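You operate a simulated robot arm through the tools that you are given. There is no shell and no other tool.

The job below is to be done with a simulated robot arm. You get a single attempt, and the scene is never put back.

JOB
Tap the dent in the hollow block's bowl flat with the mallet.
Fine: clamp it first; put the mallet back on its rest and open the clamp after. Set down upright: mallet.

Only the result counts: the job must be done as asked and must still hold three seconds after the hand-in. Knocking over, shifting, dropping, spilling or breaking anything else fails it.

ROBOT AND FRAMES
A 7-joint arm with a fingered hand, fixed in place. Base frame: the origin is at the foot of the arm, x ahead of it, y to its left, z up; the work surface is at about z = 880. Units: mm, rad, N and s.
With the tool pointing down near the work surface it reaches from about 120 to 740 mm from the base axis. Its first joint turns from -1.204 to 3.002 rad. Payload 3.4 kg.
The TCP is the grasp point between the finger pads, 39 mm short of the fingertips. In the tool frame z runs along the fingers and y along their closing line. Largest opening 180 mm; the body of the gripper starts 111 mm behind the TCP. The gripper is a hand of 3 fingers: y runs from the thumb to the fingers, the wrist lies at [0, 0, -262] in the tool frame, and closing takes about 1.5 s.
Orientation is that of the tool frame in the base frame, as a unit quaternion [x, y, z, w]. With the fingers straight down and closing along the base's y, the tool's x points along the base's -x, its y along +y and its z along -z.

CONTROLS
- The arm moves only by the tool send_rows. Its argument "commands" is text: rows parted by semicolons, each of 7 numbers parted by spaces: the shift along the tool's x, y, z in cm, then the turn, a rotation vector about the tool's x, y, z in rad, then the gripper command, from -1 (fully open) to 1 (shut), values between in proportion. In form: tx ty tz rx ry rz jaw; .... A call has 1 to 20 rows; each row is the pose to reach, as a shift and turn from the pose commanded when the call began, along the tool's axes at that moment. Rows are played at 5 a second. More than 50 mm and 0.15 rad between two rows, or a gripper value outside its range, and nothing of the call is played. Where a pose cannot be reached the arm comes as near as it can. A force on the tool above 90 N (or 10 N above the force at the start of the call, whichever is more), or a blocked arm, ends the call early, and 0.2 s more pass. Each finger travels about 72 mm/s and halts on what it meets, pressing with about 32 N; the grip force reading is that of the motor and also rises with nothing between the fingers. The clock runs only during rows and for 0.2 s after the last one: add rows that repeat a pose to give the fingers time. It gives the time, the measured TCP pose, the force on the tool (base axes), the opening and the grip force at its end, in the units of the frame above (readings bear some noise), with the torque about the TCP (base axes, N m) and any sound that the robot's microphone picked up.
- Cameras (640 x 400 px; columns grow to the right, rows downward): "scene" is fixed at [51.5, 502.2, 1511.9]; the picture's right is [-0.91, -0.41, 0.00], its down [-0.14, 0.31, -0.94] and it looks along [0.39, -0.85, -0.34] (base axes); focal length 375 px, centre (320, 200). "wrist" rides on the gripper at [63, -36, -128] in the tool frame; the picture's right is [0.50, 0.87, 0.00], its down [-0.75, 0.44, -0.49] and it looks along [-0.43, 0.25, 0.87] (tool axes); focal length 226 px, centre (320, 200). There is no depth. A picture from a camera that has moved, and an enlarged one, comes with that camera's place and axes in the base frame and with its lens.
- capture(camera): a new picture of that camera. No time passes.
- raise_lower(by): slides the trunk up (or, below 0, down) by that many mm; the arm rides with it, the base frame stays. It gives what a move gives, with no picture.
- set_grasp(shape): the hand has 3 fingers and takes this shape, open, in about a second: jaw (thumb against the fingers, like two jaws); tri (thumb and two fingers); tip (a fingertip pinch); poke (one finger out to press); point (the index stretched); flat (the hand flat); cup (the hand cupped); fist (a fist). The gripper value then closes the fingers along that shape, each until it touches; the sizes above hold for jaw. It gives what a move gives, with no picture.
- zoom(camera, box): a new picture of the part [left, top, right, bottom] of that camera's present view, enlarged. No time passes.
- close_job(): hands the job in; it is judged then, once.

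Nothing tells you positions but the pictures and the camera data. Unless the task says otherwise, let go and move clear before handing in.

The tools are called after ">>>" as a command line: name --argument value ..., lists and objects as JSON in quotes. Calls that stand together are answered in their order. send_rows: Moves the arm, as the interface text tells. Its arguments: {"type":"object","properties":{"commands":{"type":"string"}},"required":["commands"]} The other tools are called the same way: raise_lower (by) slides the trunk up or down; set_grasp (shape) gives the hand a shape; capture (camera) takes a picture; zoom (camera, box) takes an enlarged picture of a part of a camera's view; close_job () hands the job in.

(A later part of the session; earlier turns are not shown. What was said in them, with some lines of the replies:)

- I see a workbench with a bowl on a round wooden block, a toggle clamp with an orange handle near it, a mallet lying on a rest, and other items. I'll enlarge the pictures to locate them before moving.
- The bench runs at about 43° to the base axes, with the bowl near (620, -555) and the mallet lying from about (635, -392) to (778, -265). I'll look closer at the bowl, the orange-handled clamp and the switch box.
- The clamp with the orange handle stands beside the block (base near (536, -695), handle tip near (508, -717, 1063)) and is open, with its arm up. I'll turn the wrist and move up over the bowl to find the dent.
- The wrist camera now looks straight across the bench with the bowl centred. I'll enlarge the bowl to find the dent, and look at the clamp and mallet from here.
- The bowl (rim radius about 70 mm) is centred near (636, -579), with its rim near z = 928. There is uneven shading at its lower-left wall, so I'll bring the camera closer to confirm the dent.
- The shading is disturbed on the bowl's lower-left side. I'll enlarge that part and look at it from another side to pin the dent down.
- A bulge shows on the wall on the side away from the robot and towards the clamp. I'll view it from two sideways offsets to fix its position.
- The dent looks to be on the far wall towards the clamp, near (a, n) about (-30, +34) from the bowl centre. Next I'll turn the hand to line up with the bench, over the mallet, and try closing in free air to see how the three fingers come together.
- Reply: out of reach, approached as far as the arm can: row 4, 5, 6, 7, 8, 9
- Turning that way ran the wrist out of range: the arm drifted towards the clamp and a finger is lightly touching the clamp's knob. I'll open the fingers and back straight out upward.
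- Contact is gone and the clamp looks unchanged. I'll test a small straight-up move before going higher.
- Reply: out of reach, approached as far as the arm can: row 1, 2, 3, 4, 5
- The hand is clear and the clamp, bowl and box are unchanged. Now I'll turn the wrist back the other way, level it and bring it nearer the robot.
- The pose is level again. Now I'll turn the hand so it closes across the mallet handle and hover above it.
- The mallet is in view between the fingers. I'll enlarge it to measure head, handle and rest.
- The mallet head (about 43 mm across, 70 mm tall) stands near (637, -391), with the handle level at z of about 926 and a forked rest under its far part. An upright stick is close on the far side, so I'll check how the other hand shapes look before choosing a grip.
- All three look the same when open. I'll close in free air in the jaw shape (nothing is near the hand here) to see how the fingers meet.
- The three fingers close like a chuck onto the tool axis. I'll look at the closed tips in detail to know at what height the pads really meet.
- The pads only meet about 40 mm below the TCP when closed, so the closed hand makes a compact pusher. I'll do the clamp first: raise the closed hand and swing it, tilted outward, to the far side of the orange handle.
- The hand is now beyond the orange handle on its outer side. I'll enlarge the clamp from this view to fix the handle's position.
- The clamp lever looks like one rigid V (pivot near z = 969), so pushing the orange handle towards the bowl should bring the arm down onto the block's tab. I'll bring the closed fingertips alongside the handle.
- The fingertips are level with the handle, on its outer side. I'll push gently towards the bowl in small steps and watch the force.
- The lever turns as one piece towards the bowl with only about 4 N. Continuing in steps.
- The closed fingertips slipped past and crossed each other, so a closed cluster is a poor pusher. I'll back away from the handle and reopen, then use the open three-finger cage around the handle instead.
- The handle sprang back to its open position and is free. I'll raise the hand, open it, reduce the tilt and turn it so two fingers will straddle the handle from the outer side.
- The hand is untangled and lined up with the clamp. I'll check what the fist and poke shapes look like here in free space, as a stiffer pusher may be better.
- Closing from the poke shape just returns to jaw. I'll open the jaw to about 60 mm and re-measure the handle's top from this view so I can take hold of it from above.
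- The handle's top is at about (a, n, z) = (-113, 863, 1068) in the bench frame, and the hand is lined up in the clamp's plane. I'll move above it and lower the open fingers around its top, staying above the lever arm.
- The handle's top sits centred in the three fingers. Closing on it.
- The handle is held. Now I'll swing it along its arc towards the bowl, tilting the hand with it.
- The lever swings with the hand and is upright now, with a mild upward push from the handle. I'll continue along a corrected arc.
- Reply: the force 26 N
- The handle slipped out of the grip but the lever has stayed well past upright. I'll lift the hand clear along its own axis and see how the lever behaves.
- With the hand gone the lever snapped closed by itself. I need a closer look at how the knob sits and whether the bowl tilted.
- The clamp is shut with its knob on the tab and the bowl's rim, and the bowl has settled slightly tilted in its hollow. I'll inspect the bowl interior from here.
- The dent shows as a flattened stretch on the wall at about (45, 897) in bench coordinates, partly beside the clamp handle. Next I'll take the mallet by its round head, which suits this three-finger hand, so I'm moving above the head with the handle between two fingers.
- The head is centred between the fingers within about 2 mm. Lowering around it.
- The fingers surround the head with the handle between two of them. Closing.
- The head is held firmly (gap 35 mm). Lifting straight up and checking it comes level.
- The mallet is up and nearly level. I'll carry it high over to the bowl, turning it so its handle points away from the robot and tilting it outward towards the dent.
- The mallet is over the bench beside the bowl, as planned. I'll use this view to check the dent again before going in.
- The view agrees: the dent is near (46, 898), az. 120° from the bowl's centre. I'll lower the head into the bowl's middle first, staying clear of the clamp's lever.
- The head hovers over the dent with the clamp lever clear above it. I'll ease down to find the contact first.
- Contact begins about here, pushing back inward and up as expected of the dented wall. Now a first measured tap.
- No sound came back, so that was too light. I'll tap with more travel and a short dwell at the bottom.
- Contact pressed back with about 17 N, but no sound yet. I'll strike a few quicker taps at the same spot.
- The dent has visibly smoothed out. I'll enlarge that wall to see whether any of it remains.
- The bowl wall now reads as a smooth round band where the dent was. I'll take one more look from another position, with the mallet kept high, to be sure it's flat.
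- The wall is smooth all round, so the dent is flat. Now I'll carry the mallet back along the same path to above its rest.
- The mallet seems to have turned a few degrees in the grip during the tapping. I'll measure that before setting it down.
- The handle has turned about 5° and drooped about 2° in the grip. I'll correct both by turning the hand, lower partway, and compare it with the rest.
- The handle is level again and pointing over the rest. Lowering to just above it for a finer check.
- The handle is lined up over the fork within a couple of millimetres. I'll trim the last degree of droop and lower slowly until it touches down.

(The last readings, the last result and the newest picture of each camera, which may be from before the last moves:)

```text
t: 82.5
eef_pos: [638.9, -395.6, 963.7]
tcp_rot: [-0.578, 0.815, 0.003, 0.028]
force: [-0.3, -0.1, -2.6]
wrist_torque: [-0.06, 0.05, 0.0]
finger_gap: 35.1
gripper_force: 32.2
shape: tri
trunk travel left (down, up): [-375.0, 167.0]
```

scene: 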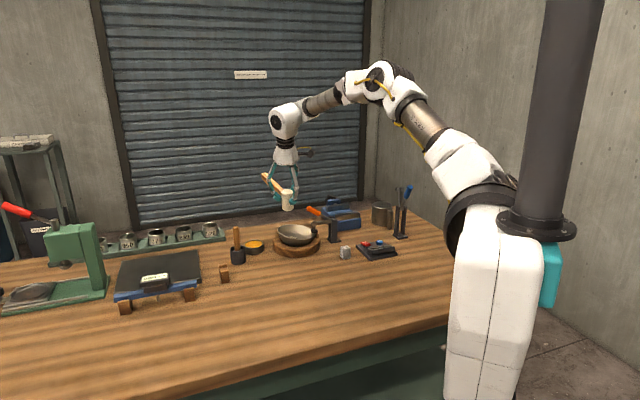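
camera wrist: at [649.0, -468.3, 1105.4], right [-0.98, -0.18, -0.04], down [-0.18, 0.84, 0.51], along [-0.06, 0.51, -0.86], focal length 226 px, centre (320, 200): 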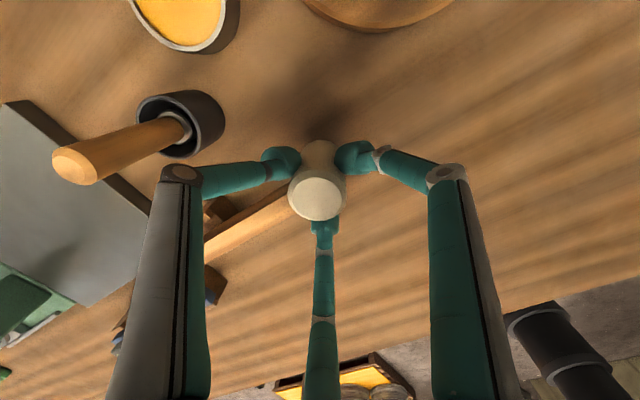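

>>> send_rows --commands "0 0 0.1 0 0 0 1; 0 0 0.2 0 0 0 1; 0 0 0.2 0 0 0 1"

>>> zoom --camera "scene" --box '[200, 230, 285, 290]'

```text
t: 83.3
eef_pos: [638.9, -394.9, 961.0]
tcp_rot: [-0.578, 0.816, 0.002, 0.028]
force: [0.2, 0.6, -1.7]
wrist_torque: [-0.06, 0.02, -0.01]
finger_gap: 35.1
gripper_force: 32.2
shape: tri
trunk travel left (down, up): [-375.0, 167.0]
```

```text
6.67 times, centred on (242, 260) of scene
camera zoom: at [51.5, 502.2, 1511.9], right [-0.91, -0.41, 0.0], down [-0.14, 0.31, -0.94], along [0.39, -0.85, -0.34], focal length 2499 px, centre (837, -200)
```

zoom: 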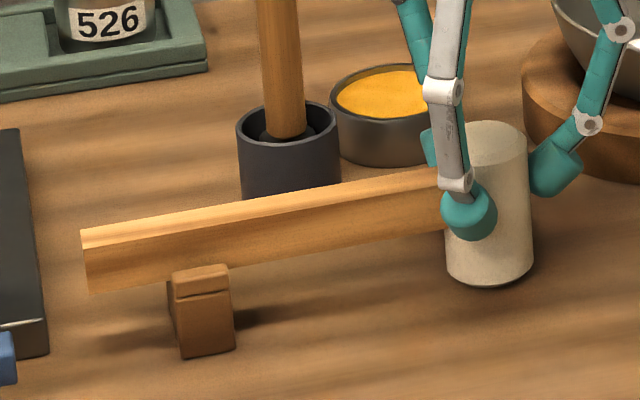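

>>> send_rows --commands "0 0 0.08 0 0 0 1; 0 0 0.15 0 0 0 1; 0 0 0.15 0 0 0 1"

```text
t: 84.1
eef_pos: [639.2, -395.2, 960.2]
tcp_rot: [-0.578, 0.816, 0.002, 0.028]
force: [0.1, 0.0, -3.1]
wrist_torque: [-0.04, 0.03, 0.02]
finger_gap: 35.2
gripper_force: 32.0
shape: tri
trunk travel left (down, up): [-375.0, 167.0]
```

>>> send_rows --commands "0 0 0.08 0 0 0 1; 0 0 0.15 0 0 0 1; 0 0 0.15 0 0 0 1"

```text
t: 84.9
eef_pos: [639.1, -397.2, 958.4]
tcp_rot: [-0.578, 0.815, 0.002, 0.028]
force: [-0.4, -0.2, -1.9]
wrist_torque: [-0.02, 0.03, -0.01]
finger_gap: 35.2
gripper_force: 32.2
shape: tri
trunk travel left (down, up): [-375.0, 167.0]
```

>>> send_rows --commands "0 0 0.08 0 0 0 1; 0 0 0.15 0 0 0 1; 0 0 0.15 0 0 0 1"

>>> zoom --camera "scene" --box '[200, 230, 285, 290]'

```text
t: 85.7
eef_pos: [637.5, -394.8, 957.1]
tcp_rot: [-0.579, 0.815, 0.002, 0.029]
force: [0.1, -2.4, 5.4]
wrist_torque: [-0.03, 0.04, -0.02]
finger_gap: 35.3
gripper_force: 31.8
shape: tri
trunk travel left (down, up): [-375.0, 167.0]
```

```text
6.67 times, centred on (242, 260) of scene
camera zoom: at [51.5, 502.2, 1511.9], right [-0.91, -0.41, 0.0], down [-0.14, 0.31, -0.94], along [0.39, -0.85, -0.34], focal length 2499 px, centre (837, -200)
```

zoom: 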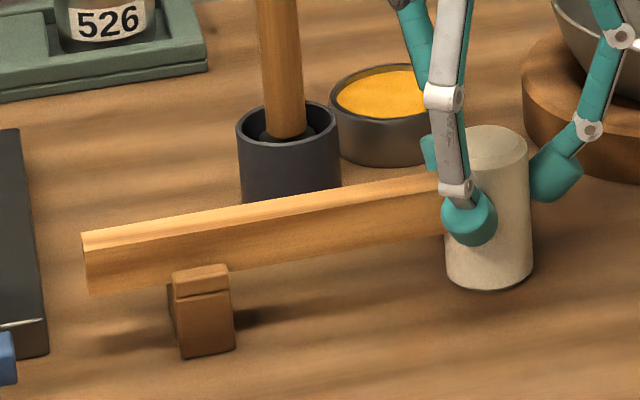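

The head is down on the bench and the handle lies in its fork. Releasing gently.

>>> send_rows --commands "0 0 -0.05 0 0 0 0.65; 0 0 -0.05 0 0 0 0.6; 0 0 -0.05 0 0 0 0.55; 0 0 -0.05 0 0 0 0.5; 0 0 -0.05 0 0 0 0.42; 0 0 -0.05 0 0 0 0.42; 0 0 -0.05 0 0 0 0.42"

>>> zoom --camera "scene" --box '[200, 230, 285, 290]'

>>> capture --camera "wrist"

```text
t: 87.3
eef_pos: [637.8, -397.4, 957.4]
tcp_rot: [-0.577, 0.816, 0.002, 0.028]
force: [0.1, 0.4, -0.1]
wrist_torque: [-0.01, -0.02, 0.03]
finger_gap: 50.3
gripper_force: 0.1
shape: jaw
trunk travel left (down, up): [-375.0, 167.0]
```

```text
6.67 times, centred on (242, 260) of scene
camera zoom: at [51.5, 502.2, 1511.9], right [-0.91, -0.41, 0.0], down [-0.14, 0.31, -0.94], along [0.39, -0.85, -0.34], focal length 2499 px, centre (837, -200)
```

zoom: 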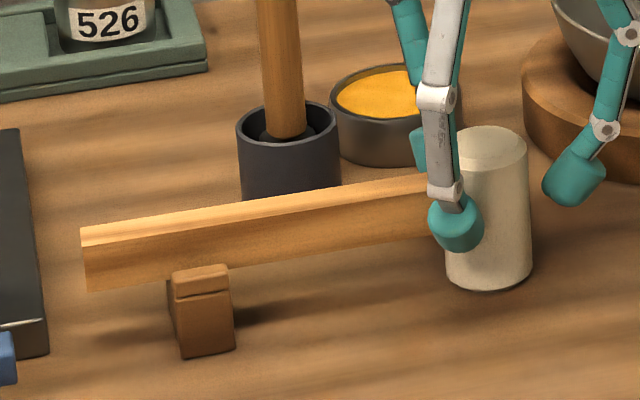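

```text
taken
camera wrist: at [645.8, -471.4, 1082.9], right [-0.98, -0.18, -0.05], down [-0.18, 0.84, 0.52], along [-0.05, 0.52, -0.86], focal length 226 px, centre (320, 200)
```

wrist: 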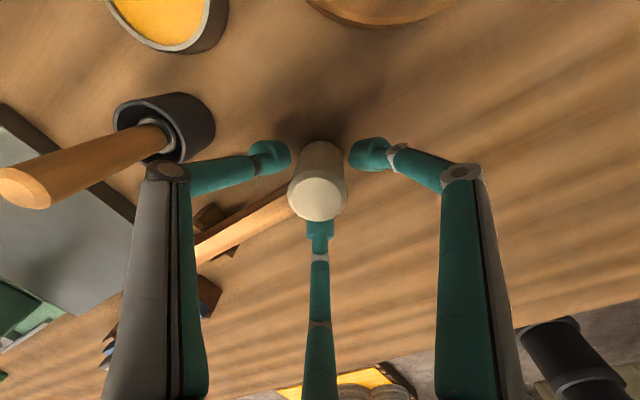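

The mallet stands steady with its handle in the rest. Raising the hand straight up.

>>> send_rows --commands "-0.1 -0.06 -2 0 0 0 0.42; -0.2 -0.12 -4 0 0 0 0.42; -0.3 -0.18 -6.2 0 0 0 0.42; -0.4 -0.24 -8.4 0 0 0 0.42; -0.5 -0.3 -10.5 0 0 0 0.42; -0.6 -0.36 -12.5 0 0 0 0.42; -0.6 -0.36 -12.5 0 0 0 0.42"

>>> zoom --camera "scene" --box '[200, 220, 290, 290]'

>>> capture --camera "wrist"

```text
t: 88.9
eef_pos: [638.8, -396.2, 1082.7]
tcp_rot: [-0.578, 0.816, 0.003, 0.028]
force: [-0.2, -0.6, 0.1]
wrist_torque: [0.05, 0.03, -0.01]
finger_gap: 50.4
gripper_force: 0.1
shape: jaw
trunk travel left (down, up): [-375.0, 167.0]
```

```text
5.71 times, centred on (245, 255) of scene
camera zoom: at [51.5, 502.2, 1511.9], right [-0.91, -0.41, 0.0], down [-0.14, 0.31, -0.94], along [0.39, -0.85, -0.34], focal length 2142 px, centre (749, -114)
```

zoom: 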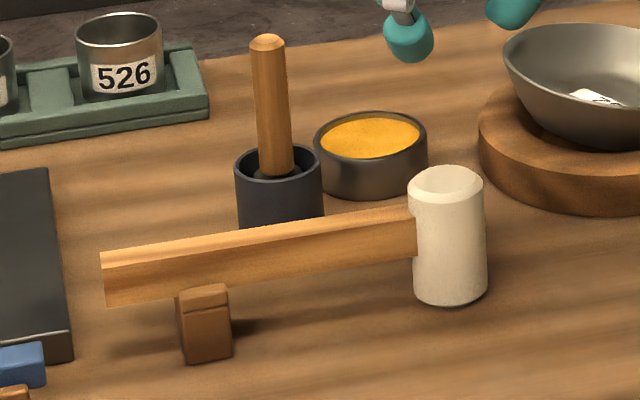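

```text
taken
camera wrist: at [646.3, -471.3, 1208.2], right [-0.98, -0.18, -0.05], down [-0.18, 0.84, 0.52], along [-0.05, 0.52, -0.86], focal length 226 px, centre (320, 200)
```

wrist: 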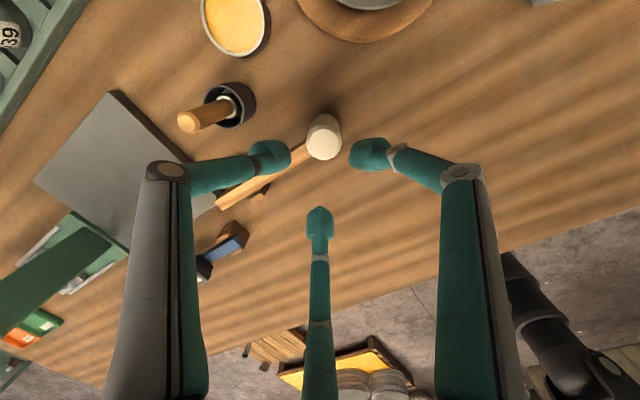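

The mallet is back exactly as it was. Now to open the clamp: I'll swing over, tilted so one finger can come under the orange handle's tip.

>>> send_rows --commands "2.14 -0.43 -1.5 0.0274 0.0586 0.1181 0.33; 4.27 -0.86 -3 0.0548 0.1172 0.2361 0.33; 6.41 -1.29 -4 0.0822 0.1757 0.3542 0.33; 8.55 -1.73 -4.99 0.1097 0.2343 0.4722 0.33; 10.68 -2.16 -4.99 0.1371 0.2929 0.5903 0.33; 12.82 -2.59 -4.99 0.1645 0.3515 0.7083 0.33; 14.95 -3.02 -4.99 0.1919 0.41 0.8264 0.33; 17.09 -3.45 -4.99 0.2193 0.4686 0.9444 0.33; 17.09 -3.45 -4.99 0.2193 0.4686 0.9444 0.33"

>>> capture --camera "wrist"

>>> zoom --camera "scene" --box '[260, 130, 370, 260]'

```text
t: 90.9
eef_pos: [611.7, -570.8, 1126.2]
tcp_rot: [-0.127, 0.967, -0.2, -0.099]
force: [-0.3, -0.9, 0.4]
wrist_torque: [0.01, -0.02, -0.03]
finger_gap: 58.3
gripper_force: 0.2
shape: jaw
trunk travel left (down, up): [-375.0, 167.0]
```

```text
taken
camera wrist: at [580.1, -563.1, 1269.1], right [-0.72, 0.67, -0.19], down [0.66, 0.74, 0.11], along [0.21, -0.05, -0.98], focal length 226 px, centre (320, 200)
```

wrist: 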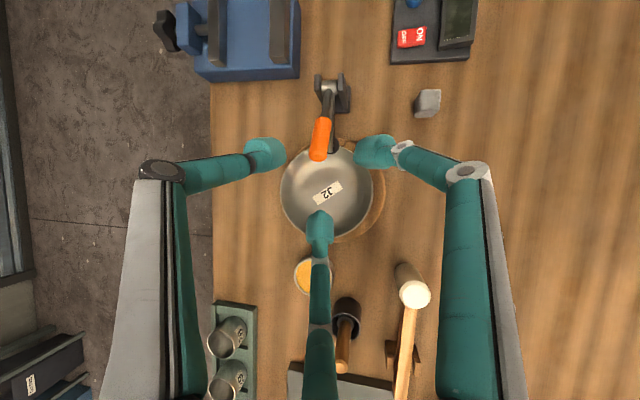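

```text
3.08 times, centred on (315, 195) of scene
camera zoom: at [51.5, 502.2, 1511.9], right [-0.91, -0.41, 0.0], down [-0.14, 0.31, -0.94], along [0.39, -0.85, -0.34], focal length 1153 px, centre (335, 215)
```

zoom: 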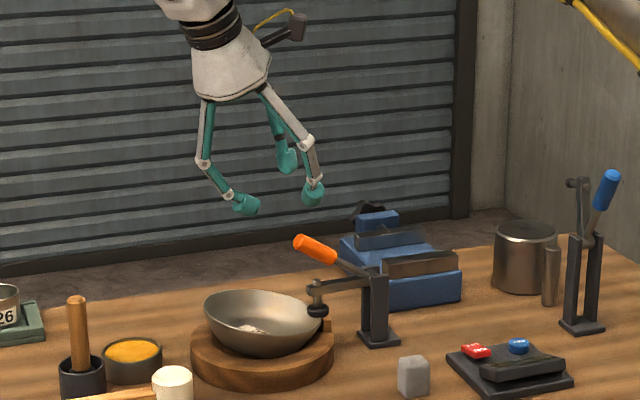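

>>> zoom --camera "wrist" --box '[275, 135, 380, 240]'

```text
3.81 times, centred on (328, 188) of wrist
camera zoom: at [580.1, -563.1, 1269.1], right [-0.72, 0.67, -0.19], down [0.66, 0.74, 0.11], along [0.21, -0.05, -0.98], focal length 861 px, centre (291, 248)
```

zoom: 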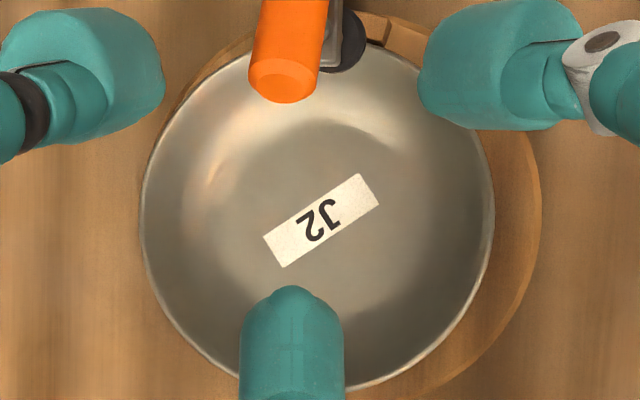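

The bowl looks evenly round from above. Now lowering the open fingers around the clamp handle's tip.

>>> send_rows --commands "0 0 2 0 0 0 0.33; 0 0 4 0 0 0 0.33; 0 0 6 0 0 0 0.33; 0 0 6 0 0 0 0.33"

>>> capture --camera "wrist"

>>> zoom --camera "scene" --box '[275, 155, 365, 255]'

```text
t: 91.9
eef_pos: [603.9, -594.6, 1072.2]
tcp_rot: [-0.128, 0.966, -0.2, -0.098]
force: [-0.1, -0.1, 0.1]
wrist_torque: [0.03, -0.01, -0.03]
finger_gap: 58.6
gripper_force: 0.2
shape: jaw
trunk travel left (down, up): [-375.0, 167.0]
```

```text
taken
camera wrist: at [572.1, -587.8, 1214.6], right [-0.72, 0.67, -0.19], down [0.66, 0.74, 0.11], along [0.21, -0.05, -0.98], focal length 226 px, centre (320, 200)
```

wrist: 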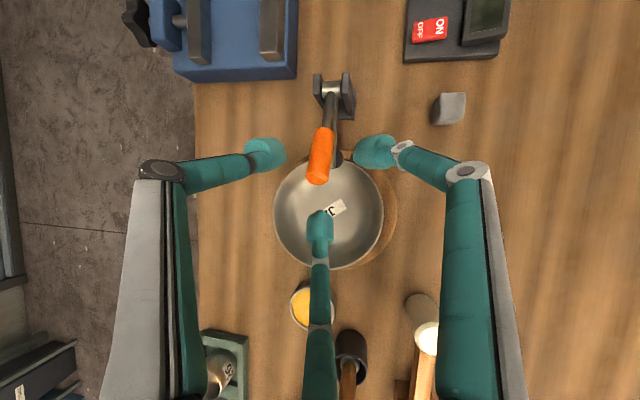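

```text
4.00 times, centred on (320, 205) of scene
camera zoom: at [51.5, 502.2, 1511.9], right [-0.91, -0.41, 0.0], down [-0.14, 0.31, -0.94], along [0.39, -0.85, -0.34], focal length 1499 px, centre (320, 180)
```

zoom: 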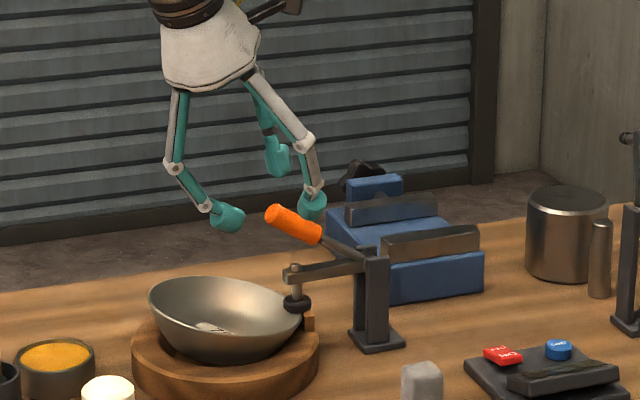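

>>> send_rows --commands "0 0 1.1 0 0 0 0.33; 0 0 2.2 0 0 0 0.33; 0 0 2.2 0 0 0 0.33"

>>> capture --camera "wrist"

>>> zoom --camera "scene" --box '[285, 175, 355, 250]'

```text
t: 92.7
eef_pos: [601.2, -604.5, 1051.3]
tcp_rot: [-0.128, 0.967, -0.199, -0.098]
force: [-0.7, -0.2, 0.6]
wrist_torque: [0.0, 0.01, 0.01]
finger_gap: 58.0
gripper_force: 0.0
shape: jaw
trunk travel left (down, up): [-375.0, 167.0]
```

```text
taken
camera wrist: at [569.1, -596.9, 1194.4], right [-0.72, 0.67, -0.19], down [0.66, 0.74, 0.11], along [0.21, -0.05, -0.98], focal length 226 px, centre (320, 200)
```

wrist: 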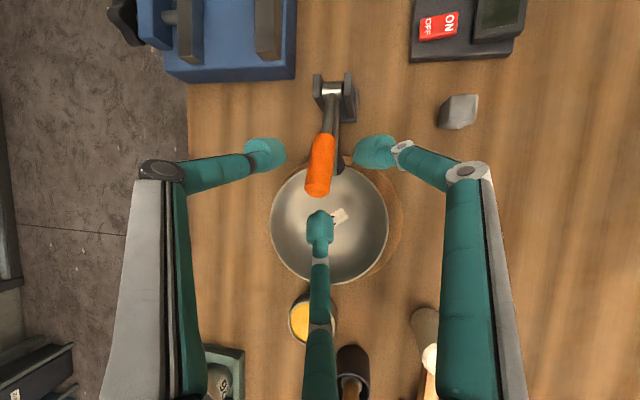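

```text
5.33 times, centred on (320, 212) of scene
camera zoom: at [51.5, 502.2, 1511.9], right [-0.91, -0.41, 0.0], down [-0.14, 0.31, -0.94], along [0.39, -0.85, -0.34], focal length 1999 px, centre (320, 133)
```

zoom: 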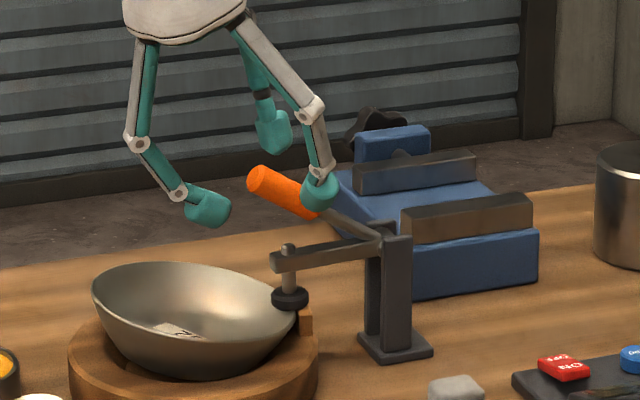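

The leading finger is just below the handle's tip and the others straddle it. Closing gradually.

>>> send_rows --commands "0 0 0 0 0 0 0.45; 0 0 0 0 0 0 0.55; 0 0 0 0 0 0 0.65; 0 0 0 0 0 0 0.75; 0 0 0 0 0 0 0.85; 0 0 0 0 0 0 0.85"

>>> capture --camera "wrist"

>>> zoom --camera "scene" --box '[285, 175, 355, 250]'

```text
t: 94.1
eef_pos: [599.8, -603.6, 1050.2]
tcp_rot: [-0.126, 0.967, -0.2, -0.099]
force: [-1.0, 0.2, -1.6]
wrist_torque: [-0.14, 0.26, -0.16]
finger_gap: 15.7
gripper_force: 32.2
shape: tri
trunk travel left (down, up): [-375.0, 167.0]
```

```text
taken
camera wrist: at [569.1, -597.0, 1194.2], right [-0.72, 0.67, -0.19], down [0.66, 0.74, 0.1], along [0.21, -0.05, -0.98], focal length 226 px, centre (320, 200)
```

wrist: 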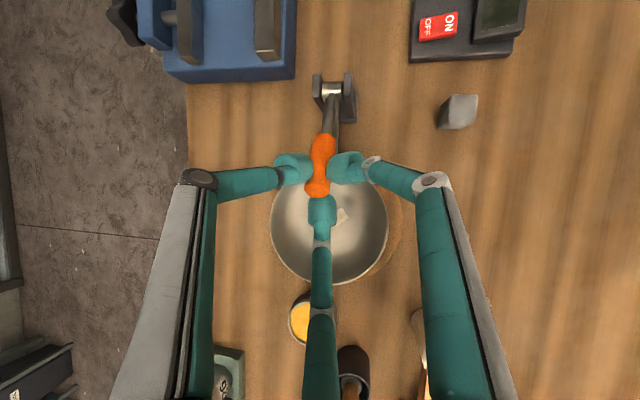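

```text
5.33 times, centred on (320, 212) of scene
camera zoom: at [51.5, 502.2, 1511.9], right [-0.91, -0.41, 0.0], down [-0.14, 0.31, -0.94], along [0.39, -0.85, -0.34], focal length 1999 px, centre (320, 133)
```

zoom: 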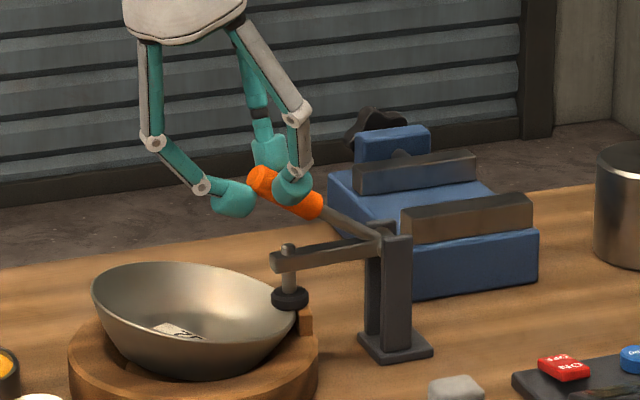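

The handle's tip is firmly held, with one finger underneath. Lifting it back along its arc.

>>> send_rows --commands "0.56 -0.42 -0.39 -0.0099 -0.0169 0.004 1; 1.12 -0.84 -0.77 -0.0198 -0.0338 0.008 1; 1.82 -1.31 -1.07 -0.0321 -0.055 0.013 1; 2.51 -1.78 -1.34 -0.0445 -0.0761 0.018 1; 3.25 -2.25 -1.5 -0.0568 -0.0972 0.023 1; 4 -2.72 -1.64 -0.0691 -0.1183 0.028 1; 4 -2.72 -1.64 -0.0691 -0.1183 0.028 1"

>>> capture --camera "wrist"

>>> zoom --camera "scene" --box '[285, 155, 365, 255]'

```text
t: 95.7
eef_pos: [572.8, -631.1, 1083.9]
tcp_rot: [-0.121, 0.979, -0.158, -0.043]
force: [-2.1, -1.6, -9.3]
wrist_torque: [0.19, -0.08, 0.0]
finger_gap: 14.5
gripper_force: 32.4
shape: tri
trunk travel left (down, up): [-375.0, 167.0]
```

```text
taken
camera wrist: at [527.3, -636.8, 1223.6], right [-0.7, 0.68, -0.2], down [0.64, 0.73, 0.24], along [0.31, 0.04, -0.95], focal length 226 px, centre (320, 200)
```

wrist: 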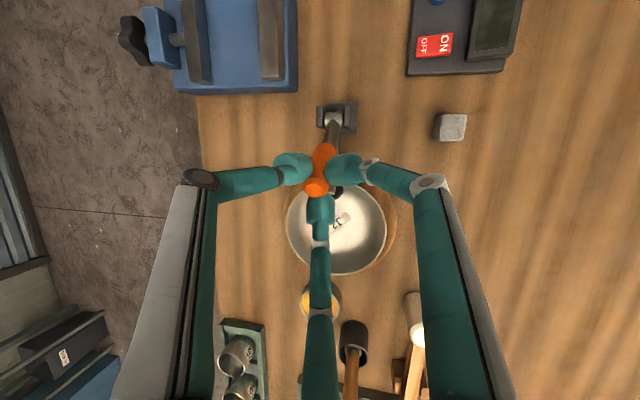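

```text
4.00 times, centred on (325, 205) of scene
camera zoom: at [51.5, 502.2, 1511.9], right [-0.91, -0.41, 0.0], down [-0.14, 0.31, -0.94], along [0.39, -0.85, -0.34], focal length 1499 px, centre (300, 180)
```

zoom: 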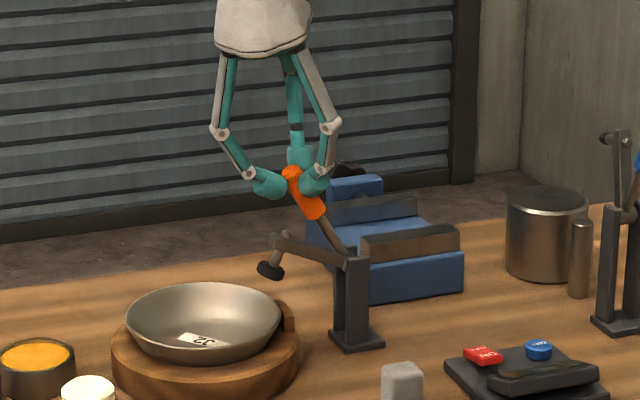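

The lever is lifting well and the bowl has dropped back level in its block. Continuing to the open position.

>>> send_rows --commands "0.75 -0.47 -0.15 -0.0123 -0.0211 0.0051 1; 1.51 -0.94 -0.27 -0.0246 -0.0423 0.0102 1; 2.28 -1.39 -0.28 -0.0368 -0.0634 0.0152 1; 3.05 -1.84 -0.27 -0.0491 -0.0845 0.0203 1; 3.83 -2.26 -0.13 -0.0614 -0.1057 0.0254 1; 4.61 -2.68 0.03 -0.0737 -0.1268 0.0305 1; 5.37 -3.05 0.3 -0.086 -0.1479 0.0356 1; 6.14 -3.43 0.59 -0.0983 -0.169 0.0407 1; 6.83 -3.73 0.98 -0.1057 -0.1817 0.0438 1; 7.52 -4.04 1.4 -0.113 -0.1944 0.0468 1; 7.52 -4.04 1.4 -0.113 -0.1944 0.0468 1"

>>> capture --camera "wrist"

>>> zoom --camera "scene" --box '[285, 140, 385, 255]'

```text
t: 98.1
eef_pos: [511.1, -687.5, 1094.1]
tcp_rot: [-0.111, 0.988, -0.093, 0.05]
force: [3.8, 3.8, -1.7]
wrist_torque: [0.65, -0.54, 0.18]
finger_gap: 14.2
gripper_force: 32.1
shape: tri
trunk travel left (down, up): [-375.0, 167.0]
```

```text
taken
camera wrist: at [441.8, -715.4, 1221.3], right [-0.67, 0.72, -0.21], down [0.58, 0.67, 0.46], along [0.47, 0.18, -0.87], focal length 226 px, centre (320, 200)
```

wrist: 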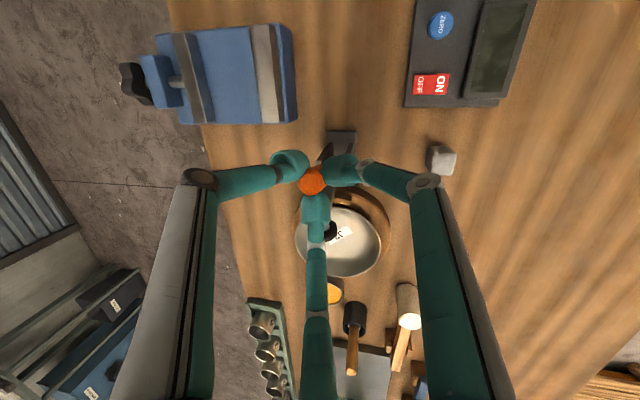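

```text
3.48 times, centred on (335, 198) of scene
camera zoom: at [51.5, 502.2, 1511.9], right [-0.91, -0.41, 0.0], down [-0.14, 0.31, -0.94], along [0.39, -0.85, -0.34], focal length 1304 px, centre (268, 209)
```

zoom: 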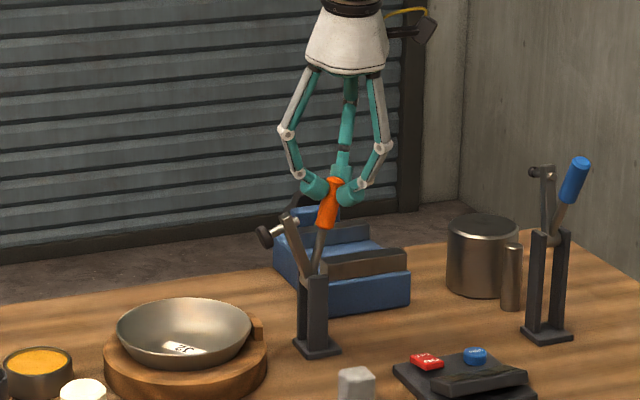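

The lever is back past upright, nearly at its open stop. I'll push the last few millimetres, then loosen and lift off.

>>> send_rows --commands "0.31 -0.16 0.11 0 0 0 1; 0.62 -0.31 0.22 0 0 0 1; 0.85 -0.43 0.3 0 0 0 1; 0.85 -0.43 0.3 0 0 0 0.85; 0.85 -0.43 0.3 0 0 0 0.75; 0.85 -0.43 0.3 0 0 0 0.67; 0.85 -0.43 0.3 0 0 0 0.67"

>>> capture --camera "wrist"

>>> zoom --camera "scene" --box '[305, 150, 375, 245]'

```text
t: 99.7
eef_pos: [503.2, -696.5, 1090.0]
tcp_rot: [-0.111, 0.988, -0.093, 0.049]
force: [0.4, -2.2, -0.7]
wrist_torque: [-0.04, 0.01, -0.07]
finger_gap: 29.8
gripper_force: 0.0
shape: tri
trunk travel left (down, up): [-375.0, 167.0]
```

```text
taken
camera wrist: at [434.0, -722.9, 1217.7], right [-0.67, 0.72, -0.21], down [0.58, 0.67, 0.46], along [0.46, 0.18, -0.87], focal length 226 px, centre (320, 200)
```

wrist: 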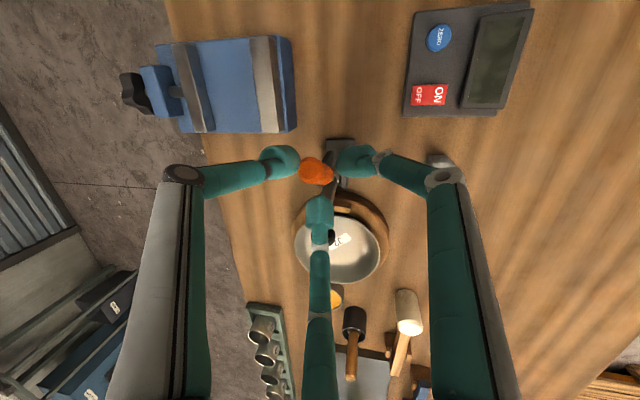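

```text
4.21 times, centred on (340, 198) of scene
camera zoom: at [51.5, 502.2, 1511.9], right [-0.91, -0.41, 0.0], down [-0.14, 0.31, -0.94], along [0.39, -0.85, -0.34], focal length 1578 px, centre (236, 210)
```

zoom: 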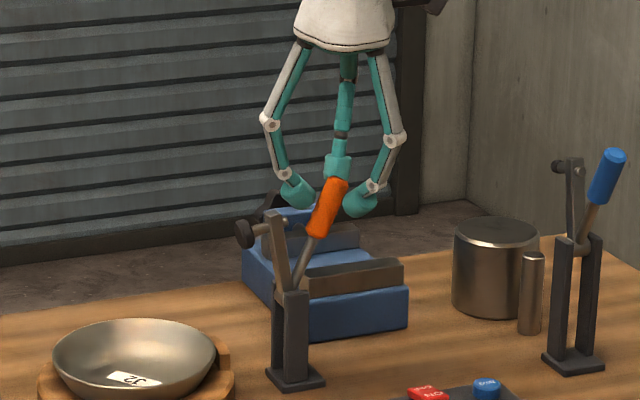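

>>> send_rows --commands "-0.12 -0.29 -1.47 0 0 0 0.67; -0.23 -0.58 -2.93 0 0 0 0.67; -0.35 -0.88 -4.4 0 0 0 0.67; -0.47 -1.17 -5.86 0 0 0 0.67; -0.63 -1.56 -7.8 0 0 0 0.5; -0.63 -1.56 -7.8 0 0 0 0.33"

>>> capture --camera "wrist"

>>> zoom --camera "scene" --box '[270, 140, 390, 260]'

```text
t: 101.1
eef_pos: [503.3, -695.2, 1170.7]
tcp_rot: [-0.112, 0.988, -0.092, 0.049]
force: [0.9, -0.2, 0.2]
wrist_torque: [-0.04, 0.0, 0.02]
finger_gap: 58.2
gripper_force: 0.0
shape: jaw
trunk travel left (down, up): [-375.0, 167.0]
```

```text
taken
camera wrist: at [434.3, -722.0, 1297.5], right [-0.67, 0.72, -0.21], down [0.58, 0.67, 0.46], along [0.46, 0.18, -0.87], focal length 226 px, centre (320, 200)
```

wrist: 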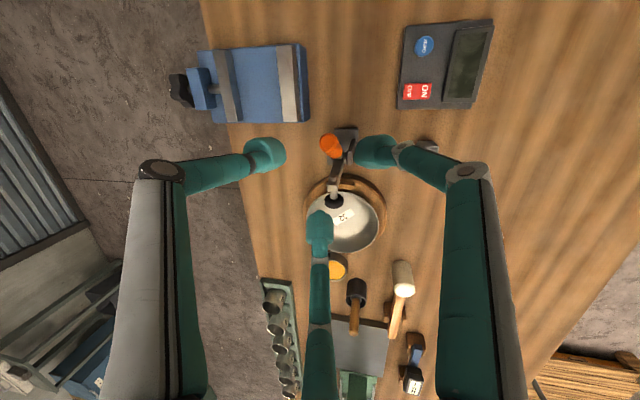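

```text
3.33 times, centred on (330, 200) of scene
camera zoom: at [51.5, 502.2, 1511.9], right [-0.91, -0.41, 0.0], down [-0.14, 0.31, -0.94], along [0.39, -0.85, -0.34], focal length 1249 px, centre (287, 200)
```

zoom: 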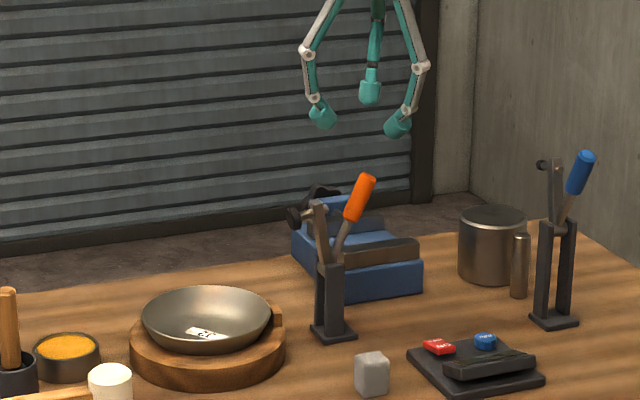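

The clamp is open again, exactly as at the start, and the bowl sits level. One last look at the bowl from above to confirm the dent is gone.

>>> send_rows --commands "-0.7 1.46 -0.8 0 0 0 -0.3; -1.4 2.92 -1.6 0 0 0 -1; -2.12 4.38 -2.4 0 0 0 -1; -2.8 5.8 -3.2 0 0 0 -1; -2.8 5.8 -3.2 0 0 0 -1; -2.8 5.8 -3.2 0 0 0 -1"

>>> capture --camera "wrist"

>>> capture --camera "scene"

```text
t: 102.5
eef_pos: [514.2, -628.4, 1192.1]
tcp_rot: [-0.111, 0.988, -0.093, 0.05]
force: [0.7, -0.3, -0.5]
wrist_torque: [-0.02, -0.01, 0.0]
finger_gap: 174.8
gripper_force: 0.0
shape: jaw
trunk travel left (down, up): [-375.0, 167.0]
```

```text
taken
camera wrist: at [445.7, -655.3, 1319.7], right [-0.67, 0.72, -0.21], down [0.58, 0.67, 0.46], along [0.47, 0.18, -0.87], focal length 226 px, centre (320, 200)
```

wrist: 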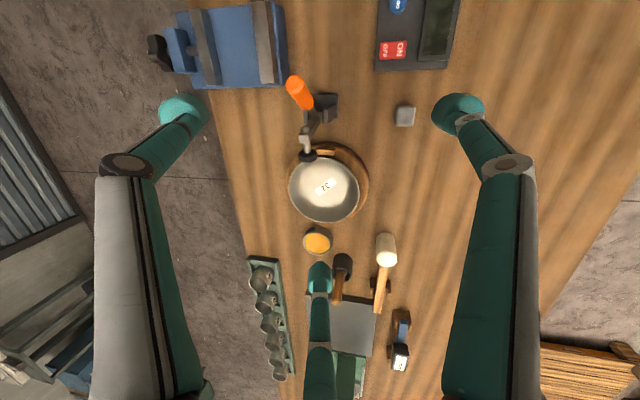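

```text
taken
```

scene: 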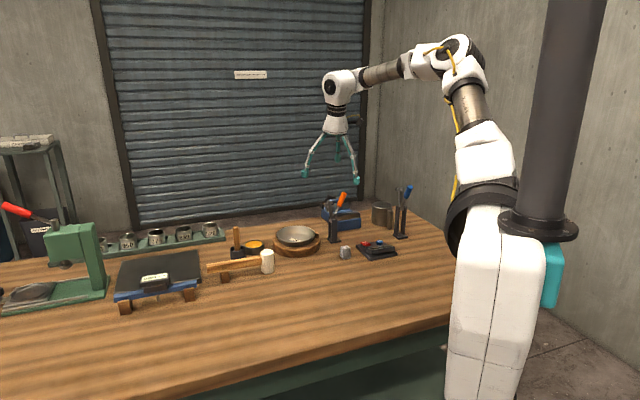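

>>> zoom --camera "wrist" --box '[280, 140, 380, 230]'

>>> zoom --camera "scene" --box '[275, 220, 325, 255]'

>>> zoom --camera "scene" --box '[190, 180, 430, 300]'

```text
4.44 times, centred on (330, 185) of wrist
camera zoom: at [445.7, -655.3, 1319.7], right [-0.67, 0.72, -0.21], down [0.58, 0.67, 0.46], along [0.47, 0.18, -0.87], focal length 1005 px, centre (276, 267)
```

zoom: 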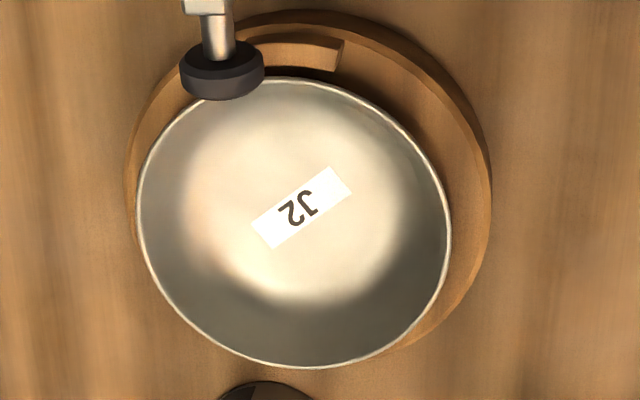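

```text
11.43 times, centred on (300, 238) of scene
camera zoom: at [51.5, 502.2, 1511.9], right [-0.91, -0.41, 0.0], down [-0.14, 0.31, -0.94], along [0.39, -0.85, -0.34], focal length 4284 px, centre (549, -229)
```

zoom: 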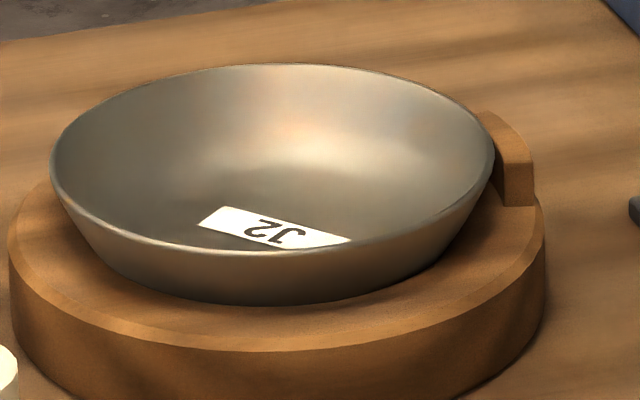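

```text
2.67 times, centred on (310, 240) of scene
camera zoom: at [51.5, 502.2, 1511.9], right [-0.91, -0.41, 0.0], down [-0.14, 0.31, -0.94], along [0.39, -0.85, -0.34], focal length 1000 px, centre (347, 93)
```

zoom: 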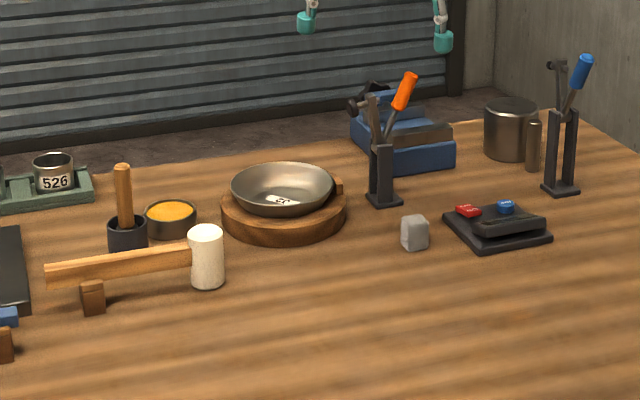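

The bowl is smooth and level, the mallet is upright on its rest, and the clamp is open. Nothing else has moved, and the hand is empty and clear above the bench, so I'm handing the job in.

>>> close_job

```text
The job is handed in.
```

I tapped the dent in the bowl flat with the mallet and handed the job in; I don't have the verdict. In the last close-up pictures the bowl's wall looked smooth all round, with no sign of the dent.

- **Clamp:** I closed the orange-handled clamp before tapping. It slipped out of the fingers partway and snapped shut on its own, tilting the bowl by about 6°. After tapping I lifted it back to its starting open position, and the bowl settled level again.
- **Tapping:** I took the mallet by its head and gave the dent five taps, the last three quicker. The microphone reported no sound, so I judged the result only from pictures.
- **Mallet:** It turned about 5° in the grip while tapping. I corrected that before setting it down, and it now stands upright with its handle in the rest, matching the first picture.
- **Contact with the clamp:** Early on a wrist turn ran out of range and a finger lightly touched the clamp's knob. My first try at pushing the clamp shut also slipped off its handle. Neither moved anything else that I could see.
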